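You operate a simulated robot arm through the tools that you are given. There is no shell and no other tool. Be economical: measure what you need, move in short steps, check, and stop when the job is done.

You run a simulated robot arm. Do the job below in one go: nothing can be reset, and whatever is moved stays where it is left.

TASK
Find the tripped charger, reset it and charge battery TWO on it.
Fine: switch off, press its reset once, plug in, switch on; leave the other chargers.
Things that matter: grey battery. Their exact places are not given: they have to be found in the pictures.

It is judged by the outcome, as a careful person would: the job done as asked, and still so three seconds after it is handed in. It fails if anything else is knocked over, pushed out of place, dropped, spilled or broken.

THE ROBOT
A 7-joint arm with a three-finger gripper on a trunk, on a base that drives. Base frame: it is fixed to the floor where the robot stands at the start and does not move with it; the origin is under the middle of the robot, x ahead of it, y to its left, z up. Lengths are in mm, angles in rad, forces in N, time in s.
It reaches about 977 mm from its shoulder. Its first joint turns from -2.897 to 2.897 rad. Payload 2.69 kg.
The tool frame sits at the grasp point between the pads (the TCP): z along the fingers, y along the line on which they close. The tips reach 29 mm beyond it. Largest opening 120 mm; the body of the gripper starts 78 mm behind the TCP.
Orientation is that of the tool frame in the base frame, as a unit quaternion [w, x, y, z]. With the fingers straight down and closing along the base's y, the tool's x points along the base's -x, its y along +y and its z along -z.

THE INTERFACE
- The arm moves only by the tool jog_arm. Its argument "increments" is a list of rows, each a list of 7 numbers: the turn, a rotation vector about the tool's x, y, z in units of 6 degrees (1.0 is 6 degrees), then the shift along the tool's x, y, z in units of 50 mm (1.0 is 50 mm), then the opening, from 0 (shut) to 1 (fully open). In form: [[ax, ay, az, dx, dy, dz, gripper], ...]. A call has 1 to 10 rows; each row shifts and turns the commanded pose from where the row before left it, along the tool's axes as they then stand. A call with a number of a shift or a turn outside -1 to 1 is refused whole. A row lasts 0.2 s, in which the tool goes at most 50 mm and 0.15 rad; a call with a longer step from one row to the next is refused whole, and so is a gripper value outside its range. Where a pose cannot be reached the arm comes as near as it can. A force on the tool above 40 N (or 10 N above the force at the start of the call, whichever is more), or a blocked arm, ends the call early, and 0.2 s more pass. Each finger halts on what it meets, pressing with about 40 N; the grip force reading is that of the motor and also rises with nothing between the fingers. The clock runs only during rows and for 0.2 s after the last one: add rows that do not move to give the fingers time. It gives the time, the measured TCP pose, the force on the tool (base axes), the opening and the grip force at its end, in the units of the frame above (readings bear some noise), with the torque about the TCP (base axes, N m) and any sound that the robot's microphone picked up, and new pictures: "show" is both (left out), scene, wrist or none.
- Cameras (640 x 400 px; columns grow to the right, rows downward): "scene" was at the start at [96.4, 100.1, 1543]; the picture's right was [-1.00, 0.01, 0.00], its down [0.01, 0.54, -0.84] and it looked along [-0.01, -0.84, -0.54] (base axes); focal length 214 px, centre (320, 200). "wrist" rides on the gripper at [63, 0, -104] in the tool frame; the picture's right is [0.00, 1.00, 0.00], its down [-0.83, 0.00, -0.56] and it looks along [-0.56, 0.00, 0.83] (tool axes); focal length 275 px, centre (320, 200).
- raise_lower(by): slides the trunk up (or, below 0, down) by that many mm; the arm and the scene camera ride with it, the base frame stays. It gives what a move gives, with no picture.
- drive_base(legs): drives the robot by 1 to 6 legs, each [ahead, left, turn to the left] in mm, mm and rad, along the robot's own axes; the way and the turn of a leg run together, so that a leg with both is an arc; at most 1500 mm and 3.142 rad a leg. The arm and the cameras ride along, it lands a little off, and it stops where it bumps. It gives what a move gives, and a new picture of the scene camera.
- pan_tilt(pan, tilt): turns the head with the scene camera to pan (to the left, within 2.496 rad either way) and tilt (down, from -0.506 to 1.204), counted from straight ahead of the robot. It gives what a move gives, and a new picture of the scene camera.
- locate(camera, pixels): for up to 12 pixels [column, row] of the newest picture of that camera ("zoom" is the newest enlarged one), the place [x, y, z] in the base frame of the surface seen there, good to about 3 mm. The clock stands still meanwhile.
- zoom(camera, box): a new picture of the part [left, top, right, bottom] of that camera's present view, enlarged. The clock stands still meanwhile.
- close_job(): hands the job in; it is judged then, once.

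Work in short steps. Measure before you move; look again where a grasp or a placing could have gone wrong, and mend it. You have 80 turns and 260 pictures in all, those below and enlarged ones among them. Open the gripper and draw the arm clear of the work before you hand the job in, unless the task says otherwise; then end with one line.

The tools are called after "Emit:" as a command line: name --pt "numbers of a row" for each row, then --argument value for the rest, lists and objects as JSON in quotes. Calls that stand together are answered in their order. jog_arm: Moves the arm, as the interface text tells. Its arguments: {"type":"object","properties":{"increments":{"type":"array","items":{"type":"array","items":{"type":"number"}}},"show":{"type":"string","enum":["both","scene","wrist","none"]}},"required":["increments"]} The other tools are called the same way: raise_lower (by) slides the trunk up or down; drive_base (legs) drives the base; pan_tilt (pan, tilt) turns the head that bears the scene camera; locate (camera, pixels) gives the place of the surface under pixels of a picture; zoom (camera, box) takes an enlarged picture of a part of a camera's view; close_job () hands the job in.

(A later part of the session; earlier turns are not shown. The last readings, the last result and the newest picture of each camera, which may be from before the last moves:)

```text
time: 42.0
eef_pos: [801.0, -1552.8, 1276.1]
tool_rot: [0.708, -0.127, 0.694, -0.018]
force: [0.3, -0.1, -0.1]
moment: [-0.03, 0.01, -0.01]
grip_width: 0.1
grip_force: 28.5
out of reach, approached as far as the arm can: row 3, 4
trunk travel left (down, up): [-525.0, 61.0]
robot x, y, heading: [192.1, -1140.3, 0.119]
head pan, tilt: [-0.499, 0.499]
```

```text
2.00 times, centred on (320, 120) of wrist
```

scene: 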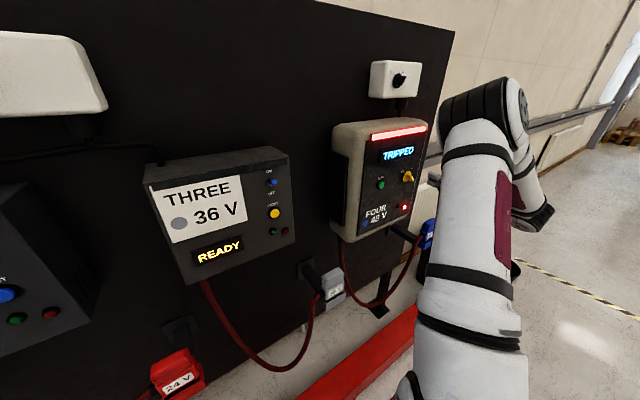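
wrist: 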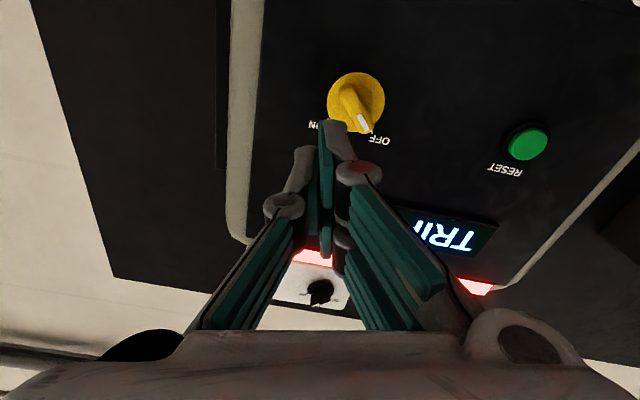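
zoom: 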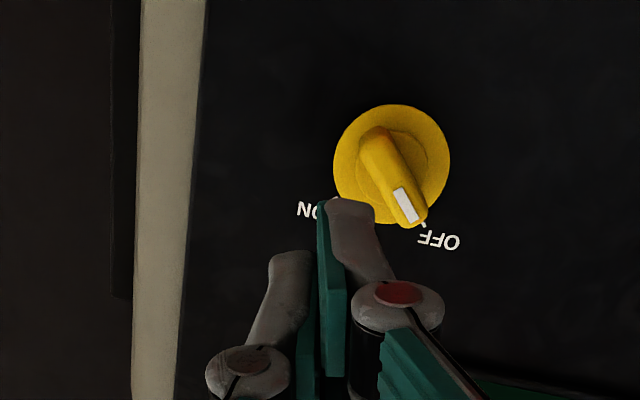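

Knob points at OFF. Now locate the reset button and continue rolling back to upright.

Emit:
locate --camera "wrist" --pixels '[[528, 142], [522, 148], [534, 136], [502, 140]]'

Emit:
jog_arm --pt "0 0 1 0 0 -0.2 0" --pt "0 0 1 0 0.3 -0.2 0" --pt "0 0 0 0 0.5 0 0" --pt "0 0 0 0 0.5 0 0" --pt "0 0 0 0 0.5 0 0"

```text
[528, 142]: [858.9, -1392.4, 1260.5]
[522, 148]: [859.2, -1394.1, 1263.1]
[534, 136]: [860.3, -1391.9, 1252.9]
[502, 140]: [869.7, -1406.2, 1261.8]
```

```text
time: 43.2
eef_pos: [764.7, -1465.7, 1274.5]
tool_rot: [0.706, -0.055, 0.703, 0.057]
force: [0.0, -0.3, -0.8]
moment: [-0.01, 0.01, 0.05]
grip_width: 0.0
grip_force: 28.2
trunk travel left (down, up): [-525.0, 61.0]
robot x, y, heading: [190.3, -1141.0, 0.117]
head pan, tilt: [-0.499, 0.499]
```

scene: 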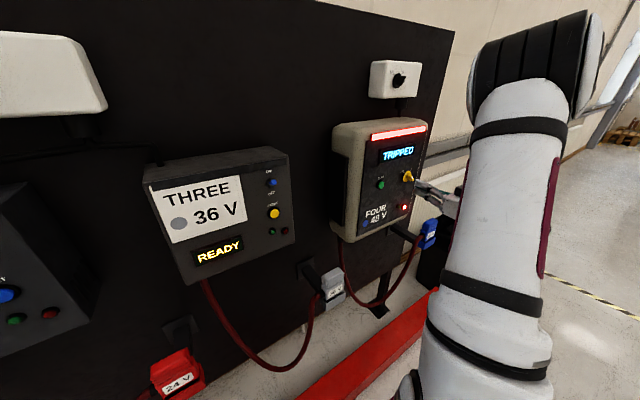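
wrist: 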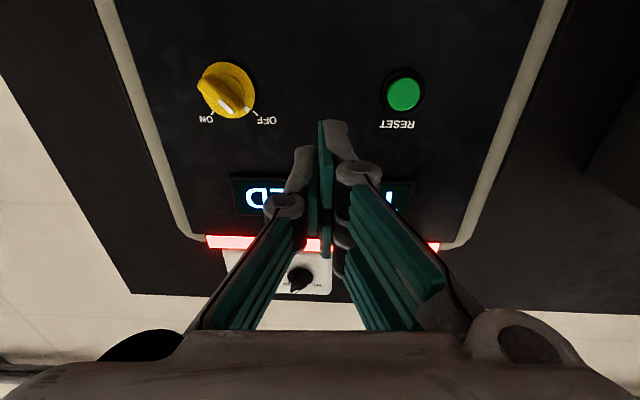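

Zoom on the knob to recheck its pointer.

Emit:
zoom --camera "wrist" --box '[180, 50, 280, 150]'

Emit:
locate --camera "wrist" --pixels '[[404, 93], [396, 93], [412, 93], [404, 84], [404, 102]]'

```text
4.00 times, centred on (230, 100) of wrist
```

zoom: 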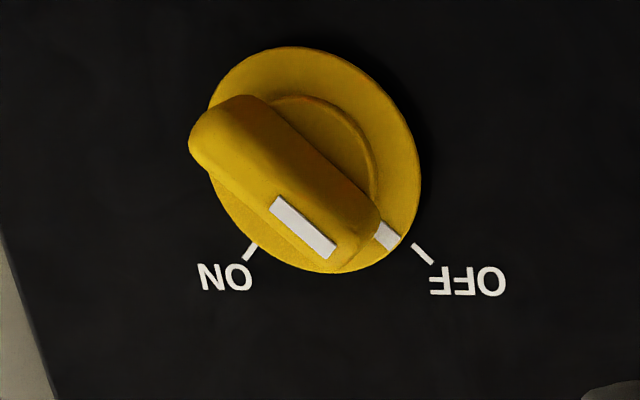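

```text
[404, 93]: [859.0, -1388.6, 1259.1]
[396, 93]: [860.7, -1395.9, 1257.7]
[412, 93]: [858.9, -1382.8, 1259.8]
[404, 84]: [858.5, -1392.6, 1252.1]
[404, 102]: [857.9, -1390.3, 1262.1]
```

OFF confirmed. Line up the closed fingertips 15 mm before the button centre (859,-1389,1258).

Emit:
jog_arm --pt "0 0 0 0.11 0.4 0.2 0" --pt "0 0 0 0.11 0.4 0.2 0" --pt "0 0 0 0.11 0.41 0.2 0" --pt "0 0 0 0 0 0.6 0"

Emit:
zoom --camera "scene" --box '[350, 130, 430, 230]'

```text
time: 44.2
eef_pos: [817.3, -1399.0, 1259.5]
tool_rot: [0.707, -0.054, 0.703, 0.056]
force: [0.4, -0.7, -0.2]
moment: [0.0, -0.01, 0.01]
grip_width: 0.0
grip_force: 28.4
trunk travel left (down, up): [-525.0, 61.0]
robot x, y, heading: [192.1, -1144.8, 0.121]
head pan, tilt: [-0.499, 0.499]
```

scene: 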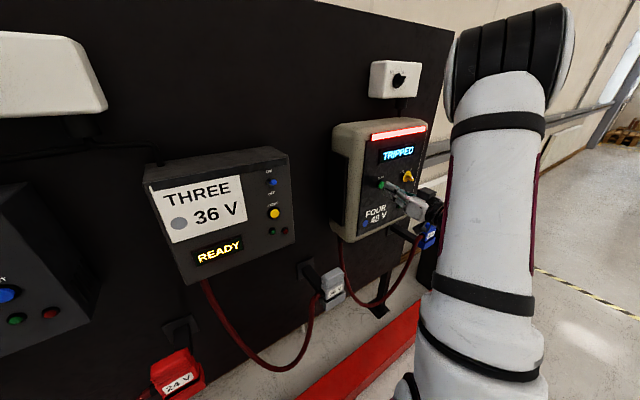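
wrist: 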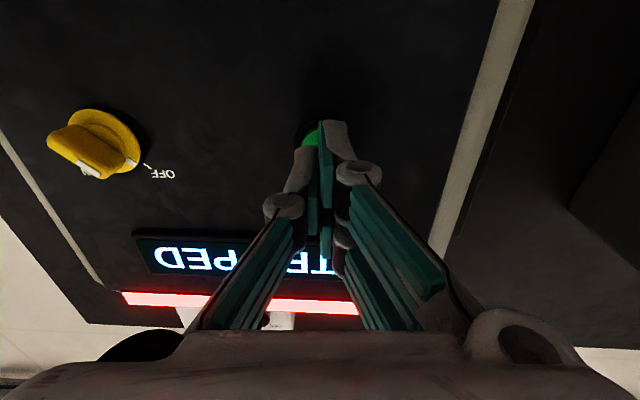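

```text
4.00 times, centred on (390, 180) of scene
```

zoom: 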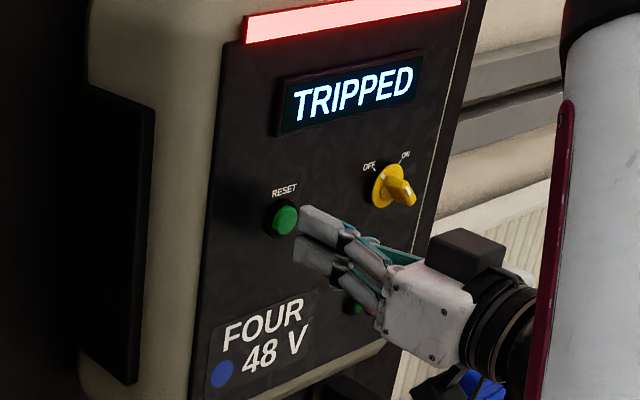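

Tip is aligned. Press forward gently 20 mm and read force.

Emit:
jog_arm --pt "0 0 0 0 0.04 0.2 0" --pt "0 0 0 0 0 0.1 0" --pt "0 0 0 0 0 0.1 0" --show "none"

Emit:
zoom --camera "scene" --box '[350, 110, 430, 230]'

```text
time: 45.0
eef_pos: [836.1, -1392.9, 1259.0]
tool_rot: [0.707, -0.054, 0.703, 0.056]
force: [-4.7, -0.4, -1.2]
moment: [-0.01, 0.05, 0.0]
grip_width: 0.0
grip_force: 28.6
trunk travel left (down, up): [-525.0, 61.0]
robot x, y, heading: [193.9, -1139.1, 0.117]
head pan, tilt: [-0.499, 0.499]
heard: click
```

```text
3.33 times, centred on (390, 170) of scene
```

zoom: 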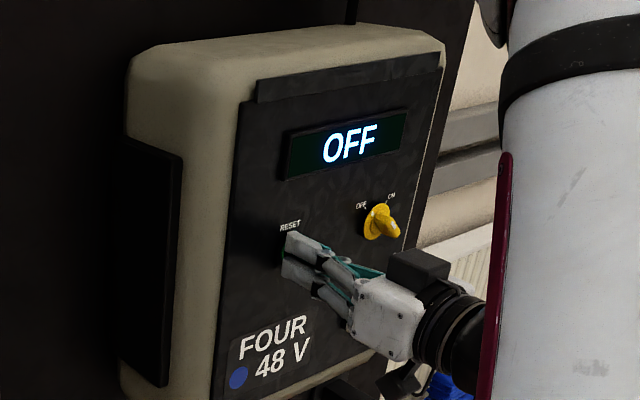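

Click heard and the display reads OFF: reset done. Back off, then look at the blue plug.

Emit:
jog_arm --pt "0 0 0 0 0 -0.6 0" --pt "0 0 0 0 0 -0.8 0" --pt "0 0 0 0 -0.8 -0.8 0" --pt "0 0 0 0 -0.9 -0.8 0.5" --pt "0 0 0 0 -0.9 -0.8 1" --pt "0 0 0 0 -0.9 -0.8 1" --pt "0 0 0 0 -0.9 0 1"

Emit:
zoom --camera "scene" --box '[340, 110, 460, 270]'

```text
refused: row 3 steps farther than a row can; nothing moved
```

```text
2.50 times, centred on (400, 190) of scene
```

zoom: 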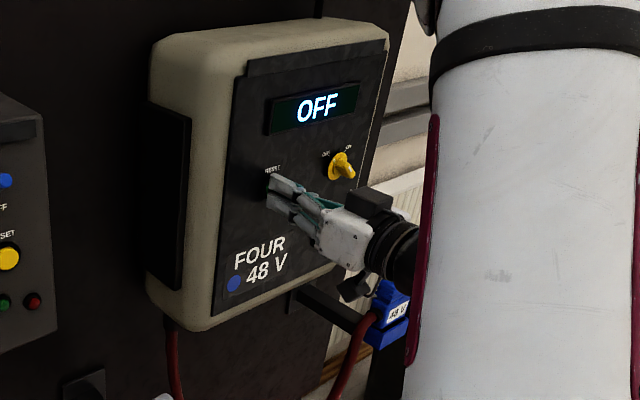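

Refused because of step norm; retry smaller.

Emit:
jog_arm --pt "0 0 0 0 0 -0.8 0" --pt "0 0 0 0 0 -0.9 0" --pt "0 0 0 0 -0.6 -0.7 0" --pt "0 0 0 0 -0.6 -0.7 0.4" --pt "0 0 0 0 -0.6 -0.7 0.8" --pt "0 0 0 0 -0.6 -0.7 1" --pt "0 0 0 0 -0.6 -0.7 1"

Emit:
zoom --camera "scene" --box '[340, 110, 460, 270]'

```text
time: 46.6
eef_pos: [603.7, -1581.9, 1257.7]
tool_rot: [0.706, -0.055, 0.703, 0.057]
force: [0.6, 0.5, -0.3]
moment: [-0.02, 0.04, -0.04]
grip_width: 119.8
grip_force: 0.2
trunk travel left (down, up): [-525.0, 61.0]
robot x, y, heading: [195.1, -1139.9, 0.121]
head pan, tilt: [-0.499, 0.499]
```

scene: 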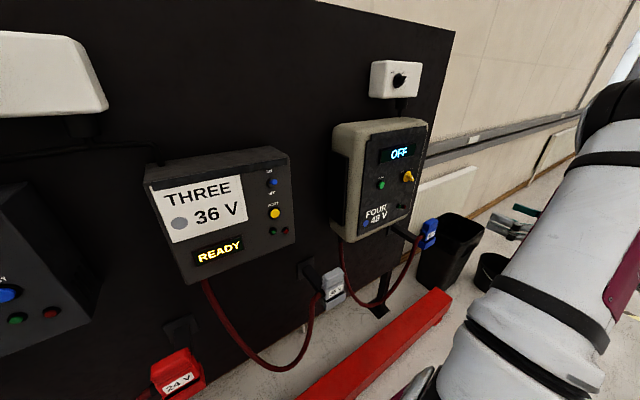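
wrist: 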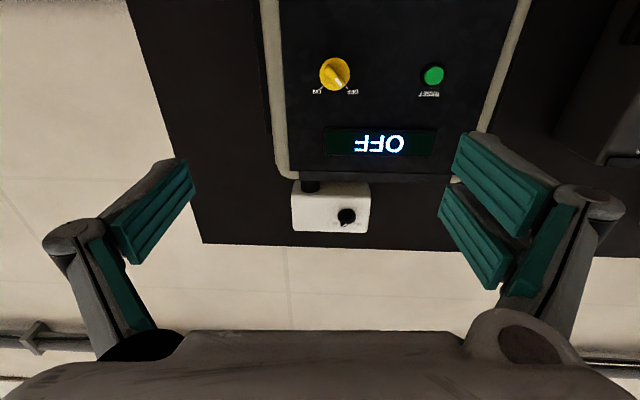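

```text
2.50 times, centred on (400, 190) of scene
```

zoom: 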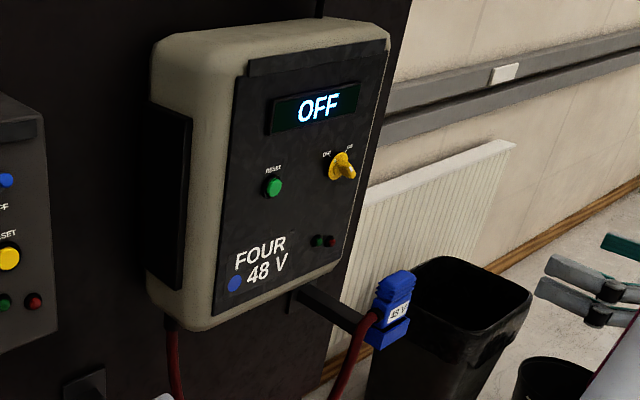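

Charger shows OFF. Now the plug: I rotate the gripper back to pointing down and drive ~350 mm to the right to be before the blue plug.

Emit:
jog_arm --pt "0 1 0 0 0 -0.3 1" --pt "0 1 0 0 0 -0.3 1" --pt "0 1 0 0 0 0 1" --pt "0 1 0 0 0 0 1" --pt "0 1 0 0 0 0 1" --pt "0 1 0 0 0 0 1" --pt "0 1 0 0 0 0 1" --pt "0 1 0 0 0 0 1" --show "none"

Emit:
jog_arm --pt "0 1 0 0 0 0 1" --pt "0 1 0 0 0 0 1" --pt "0 1 0 0 0 0 1" --pt "0 1 0 0 0 0 1" --pt "0 1 0 0 0 0 1" --pt "0 1 0 0 0 0 1" --pt "0 1 0 0 0 0 1" --show "none"

Emit:
drive_base --legs '[[0, -350, 0]]'

Emit:
zoom --camera "wrist" --box '[0, 0, 640, 400]'

```text
time: 48.4
eef_pos: [571.4, -1586.9, 1259.1]
tool_rot: [0.359, -0.072, 0.93, 0.028]
force: [0.4, 0.5, -0.4]
moment: [0.01, -0.04, 0.02]
grip_width: 119.9
grip_force: 0.1
trunk travel left (down, up): [-525.0, 61.0]
robot x, y, heading: [192.7, -1140.5, 0.12]
head pan, tilt: [-0.499, 0.499]
```

```text
time: 50.0
eef_pos: [572.3, -1586.8, 1259.6]
tool_rot: [0.002, -0.077, 0.997, 0.0]
force: [0.6, -0.8, 0.3]
moment: [0.0, -0.05, 0.0]
grip_width: 120.0
grip_force: 0.1
trunk travel left (down, up): [-525.0, 61.0]
robot x, y, heading: [191.3, -1141.4, 0.118]
head pan, tilt: [-0.499, 0.499]
```

```text
time: 52.3
eef_pos: [615.1, -1933.1, 1258.8]
tool_rot: [0.002, -0.079, 0.997, 0.002]
force: [-0.9, -0.2, 0.2]
moment: [0.0, 0.02, -0.01]
grip_width: 119.9
grip_force: 0.1
trunk travel left (down, up): [-525.0, 61.0]
robot x, y, heading: [230.9, -1487.5, 0.123]
head pan, tilt: [-0.499, 0.499]
```

scene: 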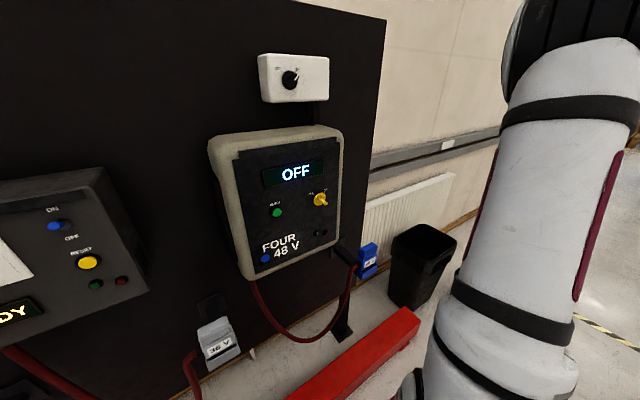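

```text
1.00 times, centred on (320, 200) of wrist (not enlarged: the box is as wide or as high as the picture)
```

zoom: 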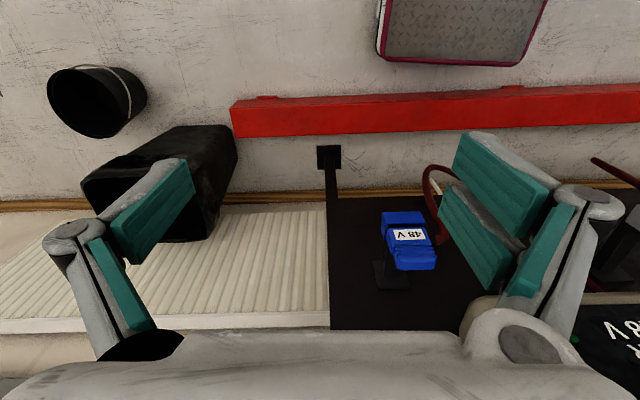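

Emit:
zoom --camera "wrist" --box '[350, 180, 470, 300]'

Emit:
zoom --camera "scene" --box '[310, 220, 410, 320]'

Emit:
locate --camera "wrist" --pixels '[[410, 235], [404, 218], [387, 240], [428, 235], [414, 258], [415, 268], [432, 262], [394, 268], [390, 280], [388, 217], [424, 214], [392, 258]]'

```text
3.33 times, centred on (410, 240) of wrist
```

zoom: 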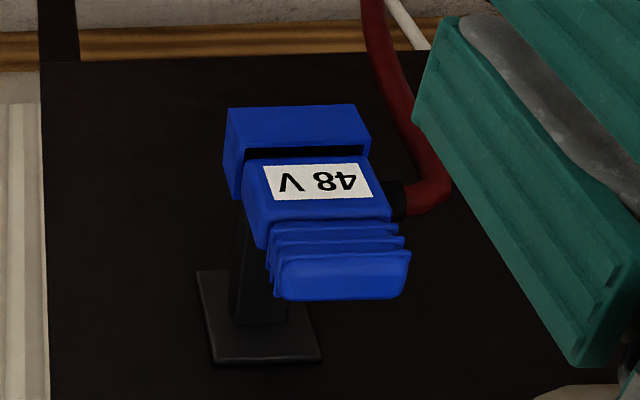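

```text
4.00 times, centred on (360, 270) of scene
```

zoom: 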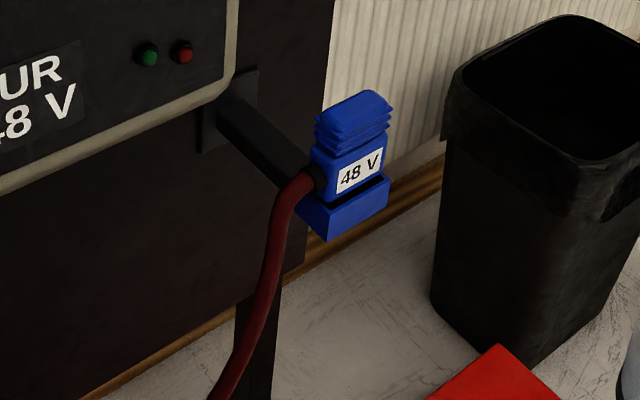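

```text
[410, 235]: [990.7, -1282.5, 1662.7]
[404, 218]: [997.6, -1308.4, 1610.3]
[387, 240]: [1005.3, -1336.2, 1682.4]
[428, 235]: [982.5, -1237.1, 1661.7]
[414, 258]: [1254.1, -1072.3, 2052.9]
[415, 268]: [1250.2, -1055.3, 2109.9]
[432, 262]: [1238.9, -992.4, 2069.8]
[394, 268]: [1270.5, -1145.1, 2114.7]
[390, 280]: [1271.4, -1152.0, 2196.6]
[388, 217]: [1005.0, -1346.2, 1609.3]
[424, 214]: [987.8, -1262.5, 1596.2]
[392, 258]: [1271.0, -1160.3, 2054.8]
```

The locate used a stale wrist frame. Move the open gripper toward the plug at height and take a fresh wrist picture. The plug stands in a blue holder and pulls upward; its ridged grip is on top.

Emit:
jog_arm --pt "0 0 0 -0.72 0.6 0 1" --pt "0 0 0 -0.72 0.6 0 1" --pt "0 0 0 -0.72 0.6 0 1" --pt "0 0 0 -0.72 0.6 0 1" --pt "0 0 0 -0.72 0.6 0 1" --pt "0 0 0 -0.6 0.6 0 1"

Emit:
zoom --camera "wrist" --box '[220, 80, 420, 280]'

```text
time: 53.7
eef_pos: [794.0, -1722.0, 1259.3]
tool_rot: [0.002, -0.079, 0.997, 0.001]
force: [0.4, -0.5, -0.2]
moment: [0.04, 0.03, -0.02]
grip_width: 120.2
grip_force: 0.0
trunk travel left (down, up): [-525.0, 61.0]
robot x, y, heading: [234.6, -1488.3, 0.122]
head pan, tilt: [-0.499, 0.499]
```

scene: 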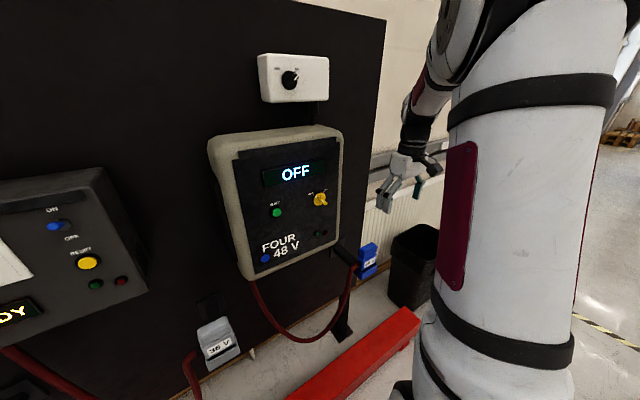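
wrist: 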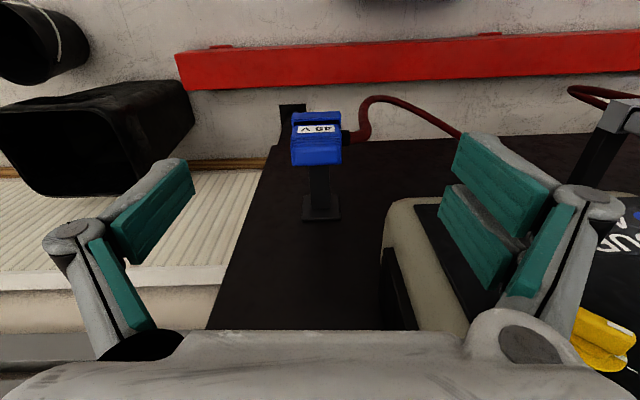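

```text
2.00 times, centred on (320, 180) of wrist
```

zoom: 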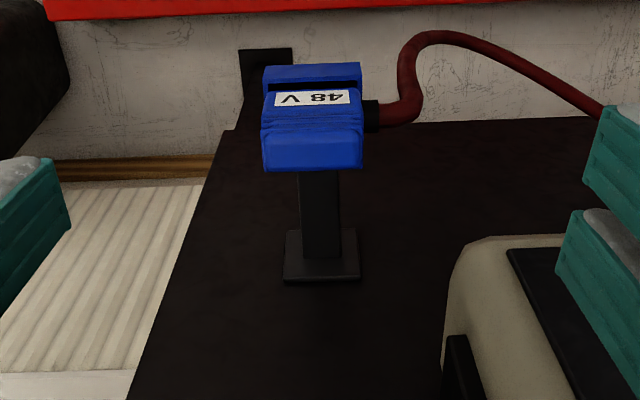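

Emit:
locate --camera "wrist" --pixels '[[316, 155], [294, 162], [339, 162], [294, 147], [339, 147], [316, 145], [318, 129], [296, 116], [337, 115], [345, 138], [320, 190], [322, 212]]'

Emit:
zoom --camera "wrist" --box '[275, 95, 365, 185]'

```text
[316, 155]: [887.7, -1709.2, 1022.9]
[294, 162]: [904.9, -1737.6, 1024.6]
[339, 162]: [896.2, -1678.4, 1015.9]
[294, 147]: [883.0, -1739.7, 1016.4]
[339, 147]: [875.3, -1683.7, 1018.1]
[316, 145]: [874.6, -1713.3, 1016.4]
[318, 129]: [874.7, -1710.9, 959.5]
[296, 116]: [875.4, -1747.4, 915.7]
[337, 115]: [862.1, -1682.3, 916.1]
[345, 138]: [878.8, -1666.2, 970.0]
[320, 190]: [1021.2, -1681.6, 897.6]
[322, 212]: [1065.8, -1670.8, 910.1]
```

```text
4.44 times, centred on (320, 140) of wrist
```

zoom: 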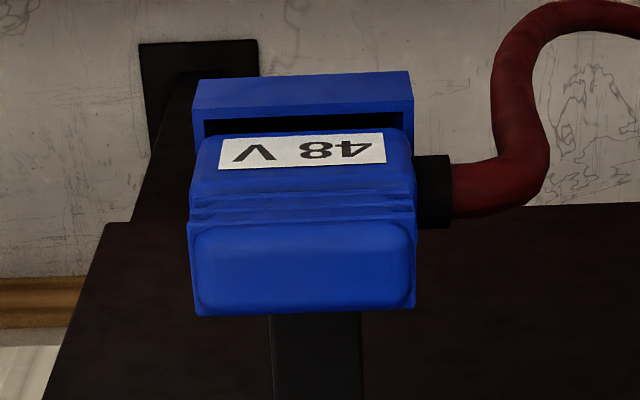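

Plug top ≈ z 1022, spanning x 875–905, y −1740…−1680, yaw aligned with the tool. I go over it and down to 70 mm above grasp height.

Emit:
jog_arm --pt "0 0 0 -0.65 -0.02 0 0.85" --pt "0 0 0 -0.65 -0.02 0 0.85" --pt "0 0 0 -0.63 -0.02 0 0.85" --pt "0 0 0 0 0 0.9 0.85" --pt "0 0 0 0 0 0.9 0.85" --pt "0 0 0 0 0 0.9 0.85" --pt "0 0 0 0 0 0.9 0.85"

Emit:
zoom --camera "scene" --box '[310, 170, 450, 310]'

```text
time: 55.3
eef_pos: [891.9, -1708.7, 1081.0]
tool_rot: [0.004, -0.079, 0.997, 0.002]
force: [-0.1, 0.2, 0.7]
moment: [-0.02, 0.0, 0.03]
grip_width: 101.8
grip_force: 0.1
trunk travel left (down, up): [-525.0, 61.0]
robot x, y, heading: [233.6, -1489.1, 0.122]
head pan, tilt: [-0.499, 0.499]
```

scene: 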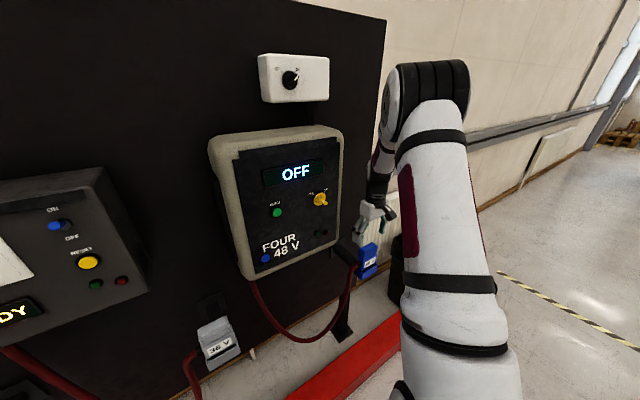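
wrist: 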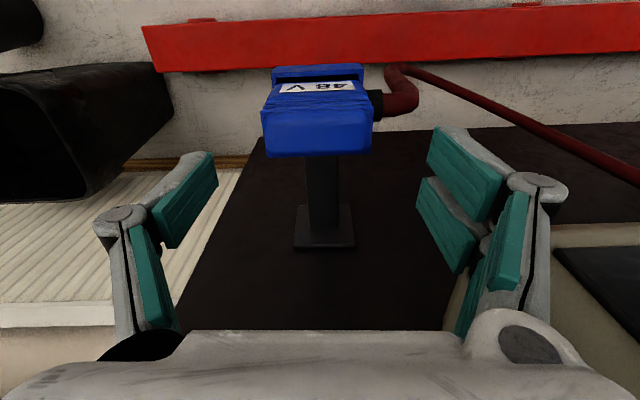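

```text
2.86 times, centred on (380, 240) of scene
```

zoom: 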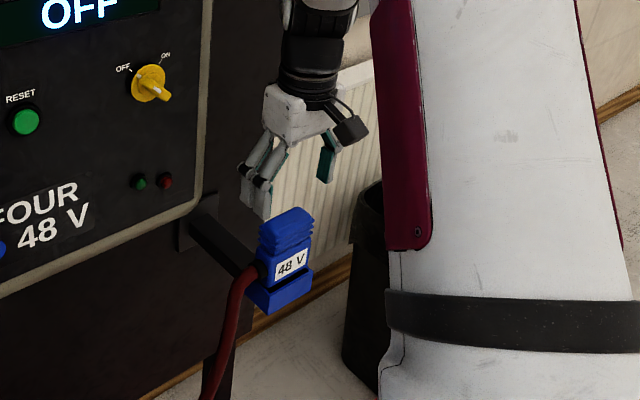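

Emit:
locate --camera "wrist" --pixels '[[317, 130], [264, 140], [370, 140], [317, 155], [317, 110], [290, 84], [317, 86]]'

```text
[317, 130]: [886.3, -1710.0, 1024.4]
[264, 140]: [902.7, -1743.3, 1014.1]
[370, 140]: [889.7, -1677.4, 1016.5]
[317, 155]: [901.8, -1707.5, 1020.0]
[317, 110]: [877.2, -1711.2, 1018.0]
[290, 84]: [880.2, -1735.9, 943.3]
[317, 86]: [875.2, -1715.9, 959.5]
```

Centred. Descend 67 mm and close.

Emit:
jog_arm --pt "0 0 0 0 0 0.7 0.85" --pt "0 0 0 0 0 0.64 0.85" --pt "0 0 0 0 0 0 0.6" --pt "0 0 0 0 0 0 0.4" --pt "0 0 0 0 0 0 0.4" --pt "0 0 0 0 0 0 0.3"

Emit:
zoom --camera "scene" --box '[310, 170, 450, 310]'

```text
time: 56.7
eef_pos: [891.9, -1707.8, 1014.4]
tool_rot: [0.003, -0.079, 0.997, 0.001]
force: [0.7, -0.9, 1.9]
moment: [-0.16, -0.12, 0.02]
grip_width: 68.1
grip_force: 39.3
trunk travel left (down, up): [-525.0, 61.0]
robot x, y, heading: [235.6, -1493.1, 0.121]
head pan, tilt: [-0.499, 0.499]
```

scene: 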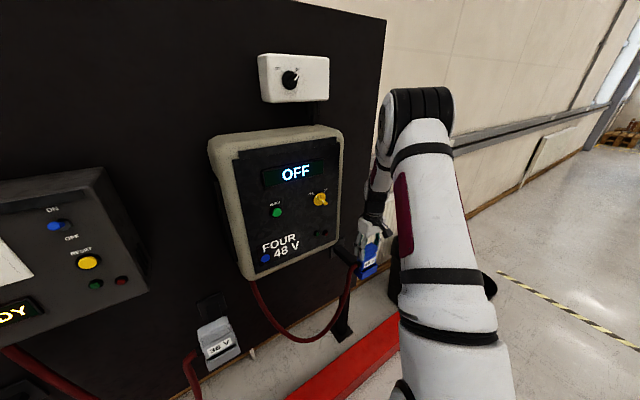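
wrist: 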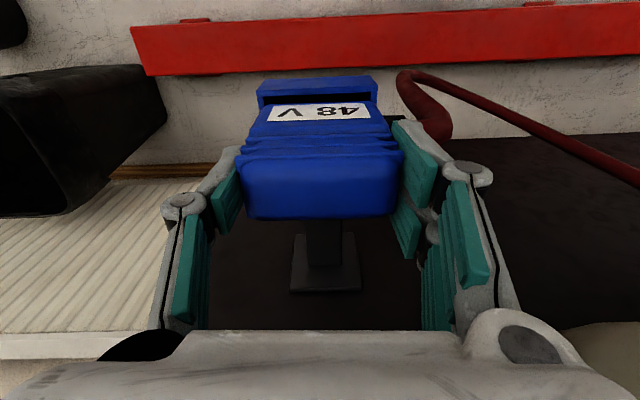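

```text
2.86 times, centred on (380, 240) of scene
```

zoom: 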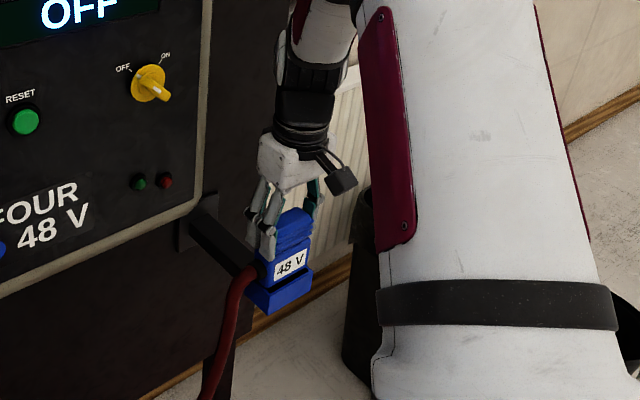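

Gripped (68 mm, 39 N). Lift straight up 120 mm.

Emit:
jog_arm --pt "0 0 0 0 0 -0.3 0.3" --pt "0 0 0 0 0 -0.5 0.3" --pt "0 0 0 0 0 -0.6 0.3" --pt "0 0 0 0 0 -0.6 0.3" --pt "0 0 0 0 0 -0.6 0.3"

Emit:
zoom --camera "wrist" --box '[220, 50, 460, 250]'

```text
time: 57.9
eef_pos: [890.7, -1709.6, 1144.3]
tool_rot: [0.001, -0.079, 0.997, 0.001]
force: [-0.3, -0.2, -3.9]
moment: [0.03, 0.01, 0.0]
grip_width: 68.2
grip_force: 39.7
trunk travel left (down, up): [-525.0, 61.0]
robot x, y, heading: [230.2, -1488.8, 0.119]
head pan, tilt: [-0.499, 0.499]
```

scene: 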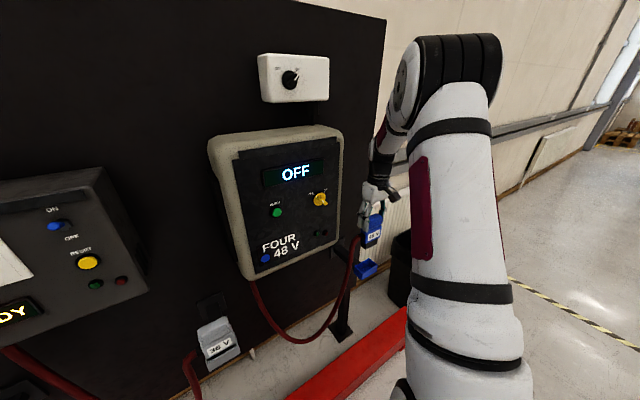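
wrist: 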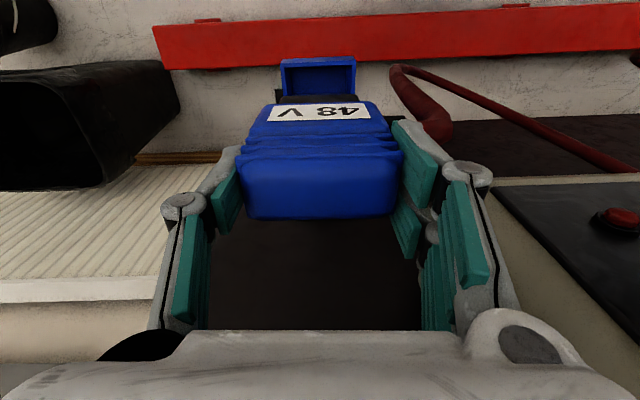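

```text
2.00 times, centred on (340, 150) of wrist
```

zoom: 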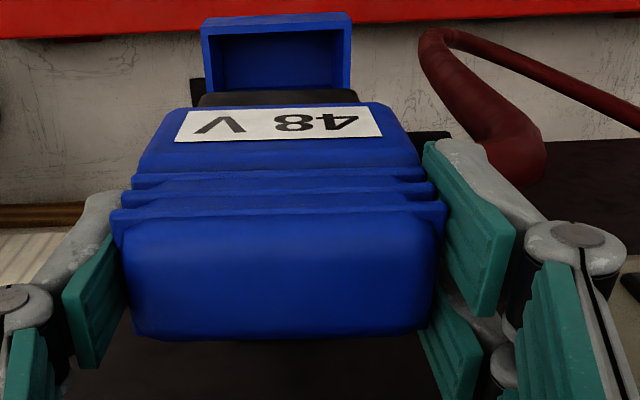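

Plug is out and held (cable pays out). I retract the arm, then back away from the board with the base.

Emit:
jog_arm --pt "0 0 0 0.7 0 -0.3 0.3" --pt "0 0 0 0.7 0 -0.3 0.3" --pt "0 0 0 0.7 0 0 0.3" --pt "0 0 0 0.7 0 0 0.3" --pt "0 0 0 0.7 0 0 0.3" --show "none"

Emit:
drive_base --legs '[[-400, 100, 0]]'

Emit:
pan_tilt --pan -0.3 --tilt 0.7

```text
time: 59.1
eef_pos: [717.4, -1737.1, 1172.7]
tool_rot: [0.002, -0.08, 0.997, 0.001]
force: [1.3, -0.8, -2.8]
moment: [-0.01, 0.04, 0.03]
grip_width: 68.0
grip_force: 39.6
trunk travel left (down, up): [-525.0, 61.0]
robot x, y, heading: [232.4, -1485.8, 0.12]
head pan, tilt: [-0.499, 0.499]
```

```text
time: 61.6
eef_pos: [308.3, -1683.9, 1172.2]
tool_rot: [0.002, -0.08, 0.997, 0.001]
force: [-0.4, -1.6, -2.3]
moment: [-0.03, -0.03, 0.0]
grip_width: 67.9
grip_force: 40.6
trunk travel left (down, up): [-525.0, 61.0]
robot x, y, heading: [-174.6, -1432.2, 0.121]
head pan, tilt: [-0.499, 0.499]
```

scene: 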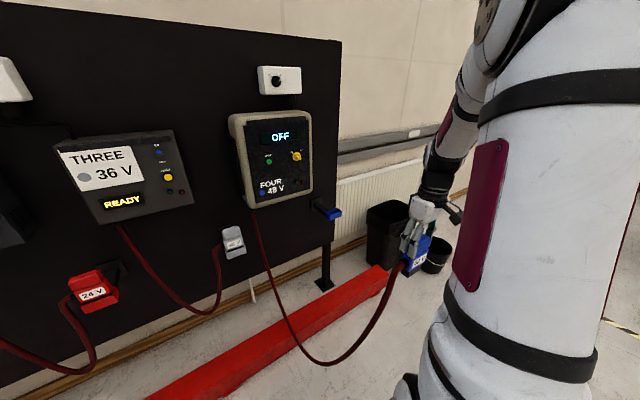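

```text
time: 62.4
eef_pos: [308.0, -1684.1, 1171.6]
tool_rot: [0.002, -0.079, 0.997, 0.001]
force: [0.5, -0.6, -4.8]
moment: [0.0, 0.0, 0.03]
grip_width: 67.6
grip_force: 40.0
trunk travel left (down, up): [-525.0, 61.0]
robot x, y, heading: [-176.5, -1436.1, 0.118]
head pan, tilt: [-0.3, 0.7]
```

scene: 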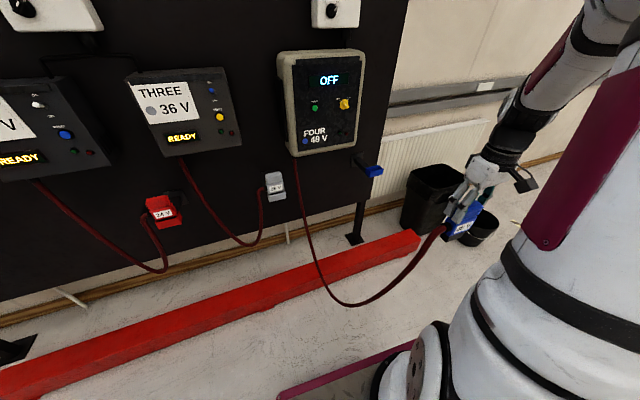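

Cable pays out well. I translate left (north) past the board before turning clockwise, to keep the cable clear of the base.

Emit:
drive_base --legs '[[-30, 850, -0.12], [-30, 830, 0]]'

Emit:
pan_tilt --pan 2.2 --tilt 0.6

```text
time: 70.9
eef_pos: [166.7, -56.7, 1173.0]
tool_rot: [0.002, -0.02, 1.0, 0.001]
force: [0.0, 0.7, -2.3]
moment: [0.0, 0.0, 0.0]
grip_width: 67.4
grip_force: 40.4
trunk travel left (down, up): [-525.0, 61.0]
robot x, y, heading: [-287.1, 248.8, 0.004]
head pan, tilt: [-0.3, 0.7]
```

scene: 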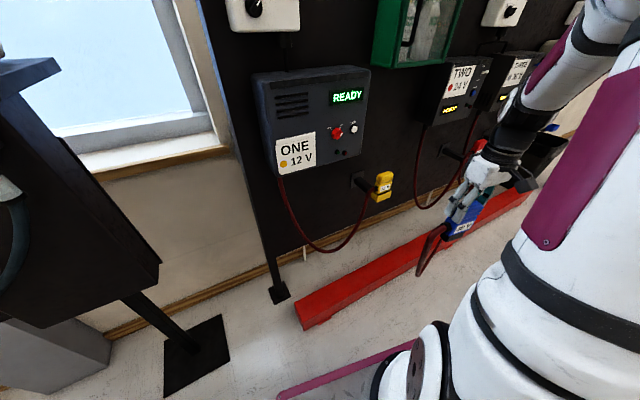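

```text
time: 73.2
eef_pos: [166.6, -56.9, 1172.5]
tool_rot: [0.002, -0.021, 1.0, 0.001]
force: [0.2, 0.2, -3.6]
moment: [0.02, 0.01, 0.01]
grip_width: 67.6
grip_force: 39.9
trunk travel left (down, up): [-525.0, 61.0]
robot x, y, heading: [-286.3, 251.4, 0.0]
head pan, tilt: [2.201, 0.6]
```

scene: 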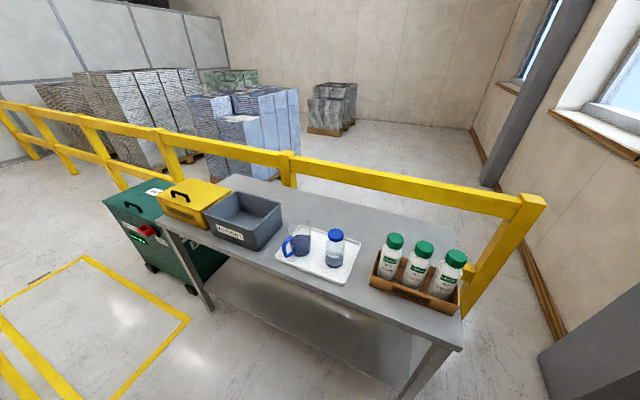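

The bench is close; measure its edge before turning.

Emit:
locate --camera "scene" --pixels '[[160, 222], [300, 290], [462, 350], [430, 390], [215, 312], [390, 396]]'

Emit:
drive_base --legs '[[0, 0, -1.1]]'

Emit:
pan_tilt --pan -0.8 --tilt 0.7

```text
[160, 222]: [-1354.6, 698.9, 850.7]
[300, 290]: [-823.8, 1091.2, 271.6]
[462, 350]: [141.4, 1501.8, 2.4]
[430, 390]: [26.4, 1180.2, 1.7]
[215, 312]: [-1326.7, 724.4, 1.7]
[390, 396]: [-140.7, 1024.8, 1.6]
```

```text
time: 76.4
eef_pos: [-350.6, -293.0, 1172.5]
tool_rot: [0.003, 0.506, 0.863, 0.0]
force: [0.2, -0.3, -2.0]
moment: [0.0, -0.01, 0.02]
grip_width: 67.6
grip_force: 40.2
trunk travel left (down, up): [-525.0, 61.0]
robot x, y, heading: [-281.4, 246.3, -1.097]
head pan, tilt: [2.201, 0.6]
```

scene: 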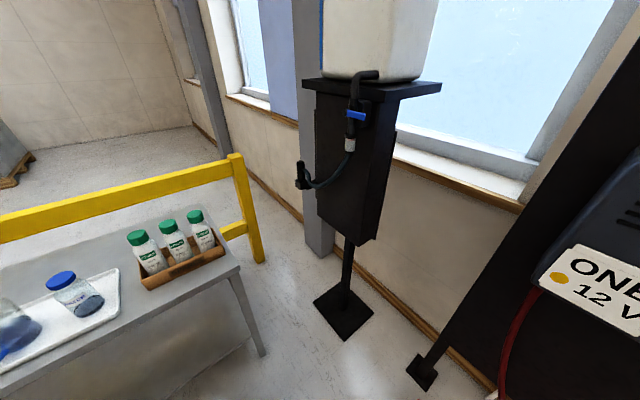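

```text
time: 79.0
eef_pos: [-351.2, -292.8, 1172.4]
tool_rot: [0.003, 0.505, 0.863, 0.0]
force: [0.9, -0.3, -2.0]
moment: [0.01, -0.02, -0.02]
grip_width: 67.6
grip_force: 40.0
trunk travel left (down, up): [-525.0, 61.0]
robot x, y, heading: [-283.9, 249.5, -1.099]
head pan, tilt: [-0.799, 0.7]
```

scene: 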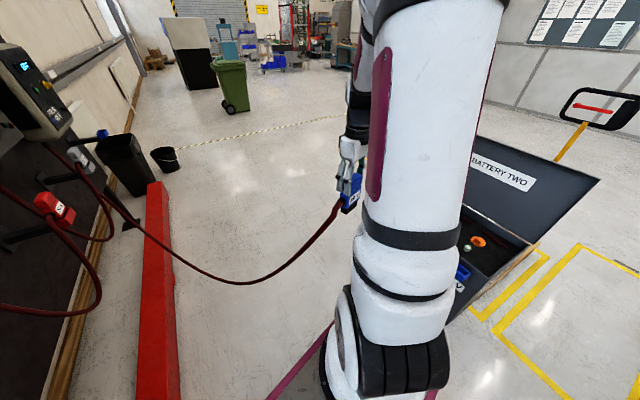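

Robot is clear of the bench; cable runs freely on the robot's right. Turn another −1.1 rad.

Emit:
drive_base --legs '[[0, 0, -1.1]]'

Emit:
pan_tilt --pan -0.1 --tilt 0.8

Emit:
jog_arm --pt "0 0 0 0 0 0 0.3" --show "wrist"

```text
time: 82.1
eef_pos: [-794.5, 55.6, 1173.5]
tool_rot: [0.002, 0.879, 0.477, -0.002]
force: [-0.2, 0.4, -3.0]
moment: [-0.03, 0.0, 0.0]
grip_width: 67.9
grip_force: 39.8
trunk travel left (down, up): [-525.0, 61.0]
robot x, y, heading: [-285.1, 249.7, -2.186]
head pan, tilt: [-0.799, 0.7]
```

scene: 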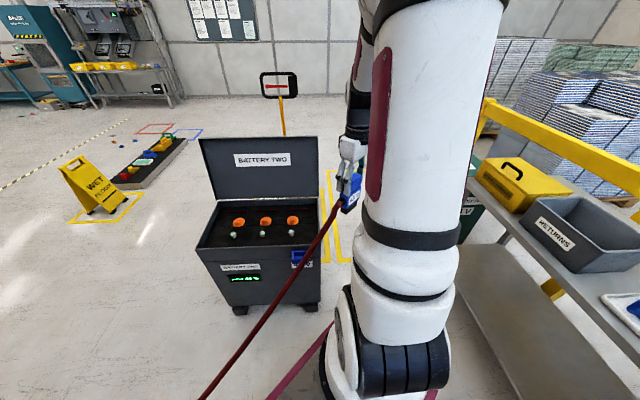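

```text
time: 83.2
eef_pos: [-795.4, 56.4, 1172.5]
tool_rot: [0.002, 0.879, 0.477, -0.003]
force: [-0.3, 0.1, -2.1]
moment: [-0.01, 0.02, 0.05]
grip_width: 67.6
grip_force: 39.5
trunk travel left (down, up): [-525.0, 61.0]
robot x, y, heading: [-283.3, 248.0, -2.189]
head pan, tilt: [-0.099, 0.799]
```

scene: 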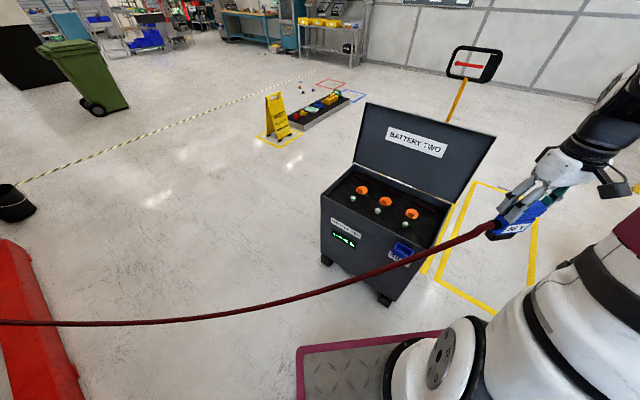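

```text
time: 83.6
eef_pos: [-795.5, 55.0, 1172.6]
tool_rot: [0.002, 0.879, 0.476, -0.002]
force: [0.8, 0.3, -2.6]
moment: [0.0, -0.01, -0.02]
grip_width: 67.6
grip_force: 40.1
trunk travel left (down, up): [-525.0, 61.0]
robot x, y, heading: [-283.6, 247.8, -2.192]
head pan, tilt: [-0.099, 0.799]
```

wrist: 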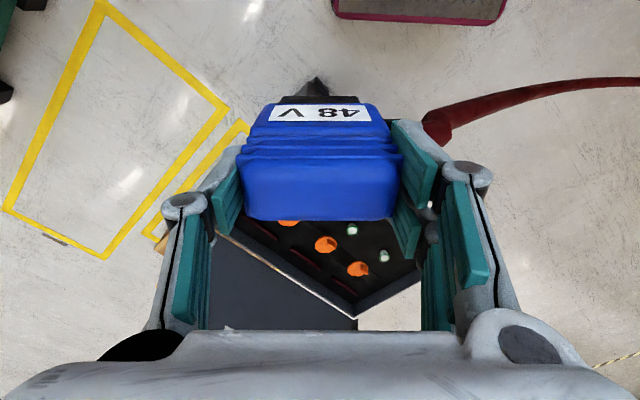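

Arrived beside the battery with the cable free. Zoom on the socket at (403,250).

Emit:
zoom --camera "scene" --box '[365, 215, 445, 285]'

Emit:
locate --camera "scene" --pixels '[[396, 248], [410, 254], [404, 243], [413, 249], [403, 254], [393, 250], [380, 245], [440, 228], [324, 207], [386, 235], [400, 248], [407, 251]]'

```text
5.71 times, centred on (405, 250) of scene
```

zoom: 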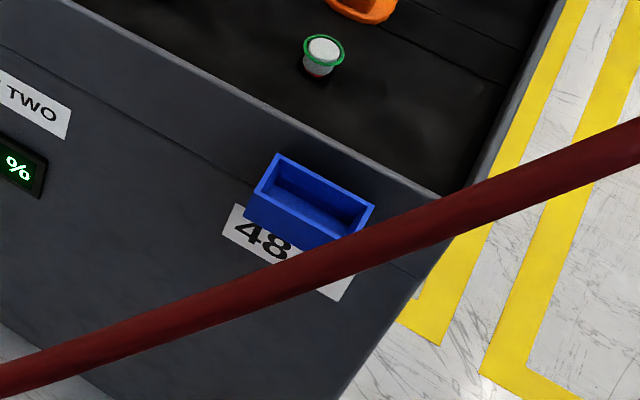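

```text
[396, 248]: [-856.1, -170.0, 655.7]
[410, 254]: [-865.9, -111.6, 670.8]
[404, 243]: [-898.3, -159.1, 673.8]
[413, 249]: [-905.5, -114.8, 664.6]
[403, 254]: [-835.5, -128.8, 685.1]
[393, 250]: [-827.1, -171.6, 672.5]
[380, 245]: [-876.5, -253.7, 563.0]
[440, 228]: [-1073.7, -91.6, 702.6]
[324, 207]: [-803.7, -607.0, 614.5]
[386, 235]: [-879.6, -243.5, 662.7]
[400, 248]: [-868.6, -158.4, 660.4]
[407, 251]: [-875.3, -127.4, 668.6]
```

Emit:
locate --camera "zoom" --pixels '[[264, 178], [278, 158], [325, 182], [370, 208], [362, 222], [250, 198], [275, 212], [300, 225], [330, 240], [310, 205], [340, 215], [200, 150]]'

```text
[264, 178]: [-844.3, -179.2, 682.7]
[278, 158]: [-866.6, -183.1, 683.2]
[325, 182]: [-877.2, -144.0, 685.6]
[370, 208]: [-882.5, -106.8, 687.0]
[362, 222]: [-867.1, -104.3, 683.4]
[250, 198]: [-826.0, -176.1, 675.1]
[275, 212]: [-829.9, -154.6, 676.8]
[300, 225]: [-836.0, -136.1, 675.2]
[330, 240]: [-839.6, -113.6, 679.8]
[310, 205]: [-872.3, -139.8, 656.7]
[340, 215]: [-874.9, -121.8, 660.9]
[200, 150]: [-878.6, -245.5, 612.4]
```

Socket rim ≈ z 683, centre ≈ (−854,−142), long side slope −0.21. I rotate the plug +45° about tool z to match, then move over it at height.

Emit:
jog_arm --pt "0 0 1 0 0 0 0.3" --pt "0 0 1 0 0 0 0.3" --pt "0 0 1 0 0 0 0.3" --pt "0 0 1 0 0 0 0.3" --pt "0 0 1 0 0 0 0.3" --pt "0 0 1 0 0 0 0.3" --pt "0 0 1 0 0 0 0.3" --pt "0 0 0.5 0 0 0 0.3" --show "none"

Emit:
jog_arm --pt "0 0 0 -0.3 0.6 0 0.3" --pt "0 0 0 -0.3 0.6 0 0.3" --pt "0 0 0 -0.3 0.6 0 0.3" --pt "0 0 0 -0.3 0.6 0 0.3" --pt "0 0 0 -0.3 0.6 0 0.3" --pt "0 0 0 -0.4 0.6 0 0.3"

```text
time: 85.4
eef_pos: [-794.7, 56.8, 1172.6]
tool_rot: [0.002, 0.995, 0.103, 0.0]
force: [0.2, 0.2, -2.0]
moment: [-0.04, 0.0, 0.02]
grip_width: 67.6
grip_force: 39.6
trunk travel left (down, up): [-525.0, 61.0]
robot x, y, heading: [-285.4, 246.7, -2.188]
head pan, tilt: [-0.099, 0.799]
```

```text
time: 86.8
eef_pos: [-849.9, -140.7, 1174.1]
tool_rot: [0.002, 0.995, 0.103, -0.001]
force: [0.0, 0.1, -2.8]
moment: [-0.03, -0.04, -0.02]
grip_width: 67.6
grip_force: 40.2
trunk travel left (down, up): [-525.0, 61.0]
robot x, y, heading: [-286.8, 251.2, -2.194]
head pan, tilt: [-0.099, 0.799]
```

scene: 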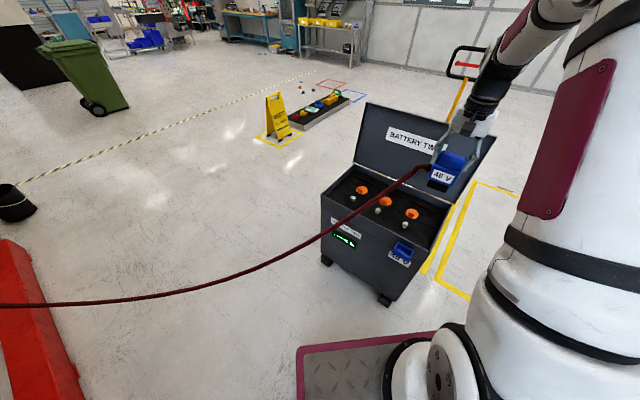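
wrist: 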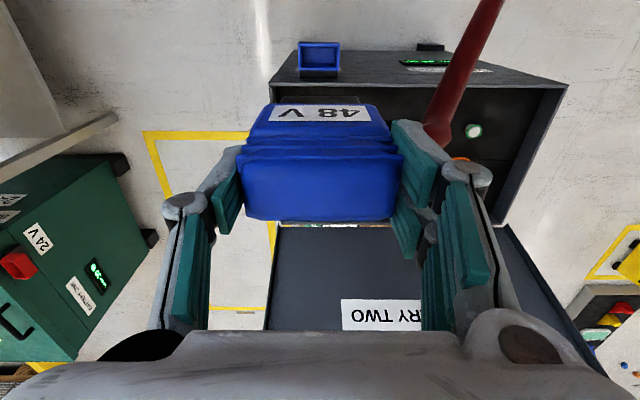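

Socket now unobstructed in both views; measure rim corners from enlarged pictures.

Emit:
zoom --camera "wrist" --box '[280, 25, 360, 85]'

Emit:
zoom --camera "scene" --box '[370, 220, 440, 280]'

```text
6.67 times, centred on (320, 55) of wrist
```

zoom: 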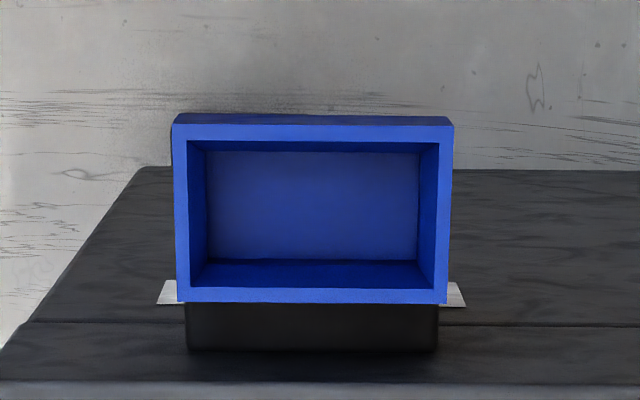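

```text
6.67 times, centred on (405, 250) of scene
```

zoom: 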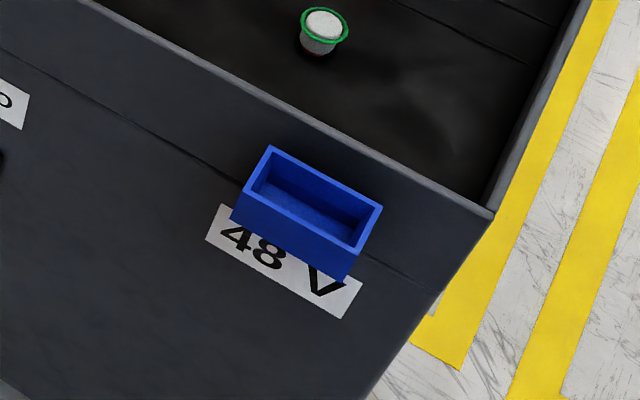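

Emit:
locate --camera "zoom" --pixels '[[271, 151], [322, 179], [376, 208], [358, 242], [258, 172], [300, 222], [248, 195], [350, 250], [310, 205]]'

Emit:
locate --camera "wrist" --pixels '[[299, 45], [340, 45], [298, 69], [339, 69], [319, 69], [319, 44], [319, 57], [298.5, 57], [338.5, 57]]'

```text
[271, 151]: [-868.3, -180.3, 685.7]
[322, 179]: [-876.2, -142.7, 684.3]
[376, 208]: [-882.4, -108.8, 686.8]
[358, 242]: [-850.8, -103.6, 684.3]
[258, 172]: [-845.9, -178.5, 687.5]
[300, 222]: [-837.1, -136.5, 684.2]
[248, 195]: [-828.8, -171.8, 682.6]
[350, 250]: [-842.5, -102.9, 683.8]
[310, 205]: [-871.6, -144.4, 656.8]
```

```text
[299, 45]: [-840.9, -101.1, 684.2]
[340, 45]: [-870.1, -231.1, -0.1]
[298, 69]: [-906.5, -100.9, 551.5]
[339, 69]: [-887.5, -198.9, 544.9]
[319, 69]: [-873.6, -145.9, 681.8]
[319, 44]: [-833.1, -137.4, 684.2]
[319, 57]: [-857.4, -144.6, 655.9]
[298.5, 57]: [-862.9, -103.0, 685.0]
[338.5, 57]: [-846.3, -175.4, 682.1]
```

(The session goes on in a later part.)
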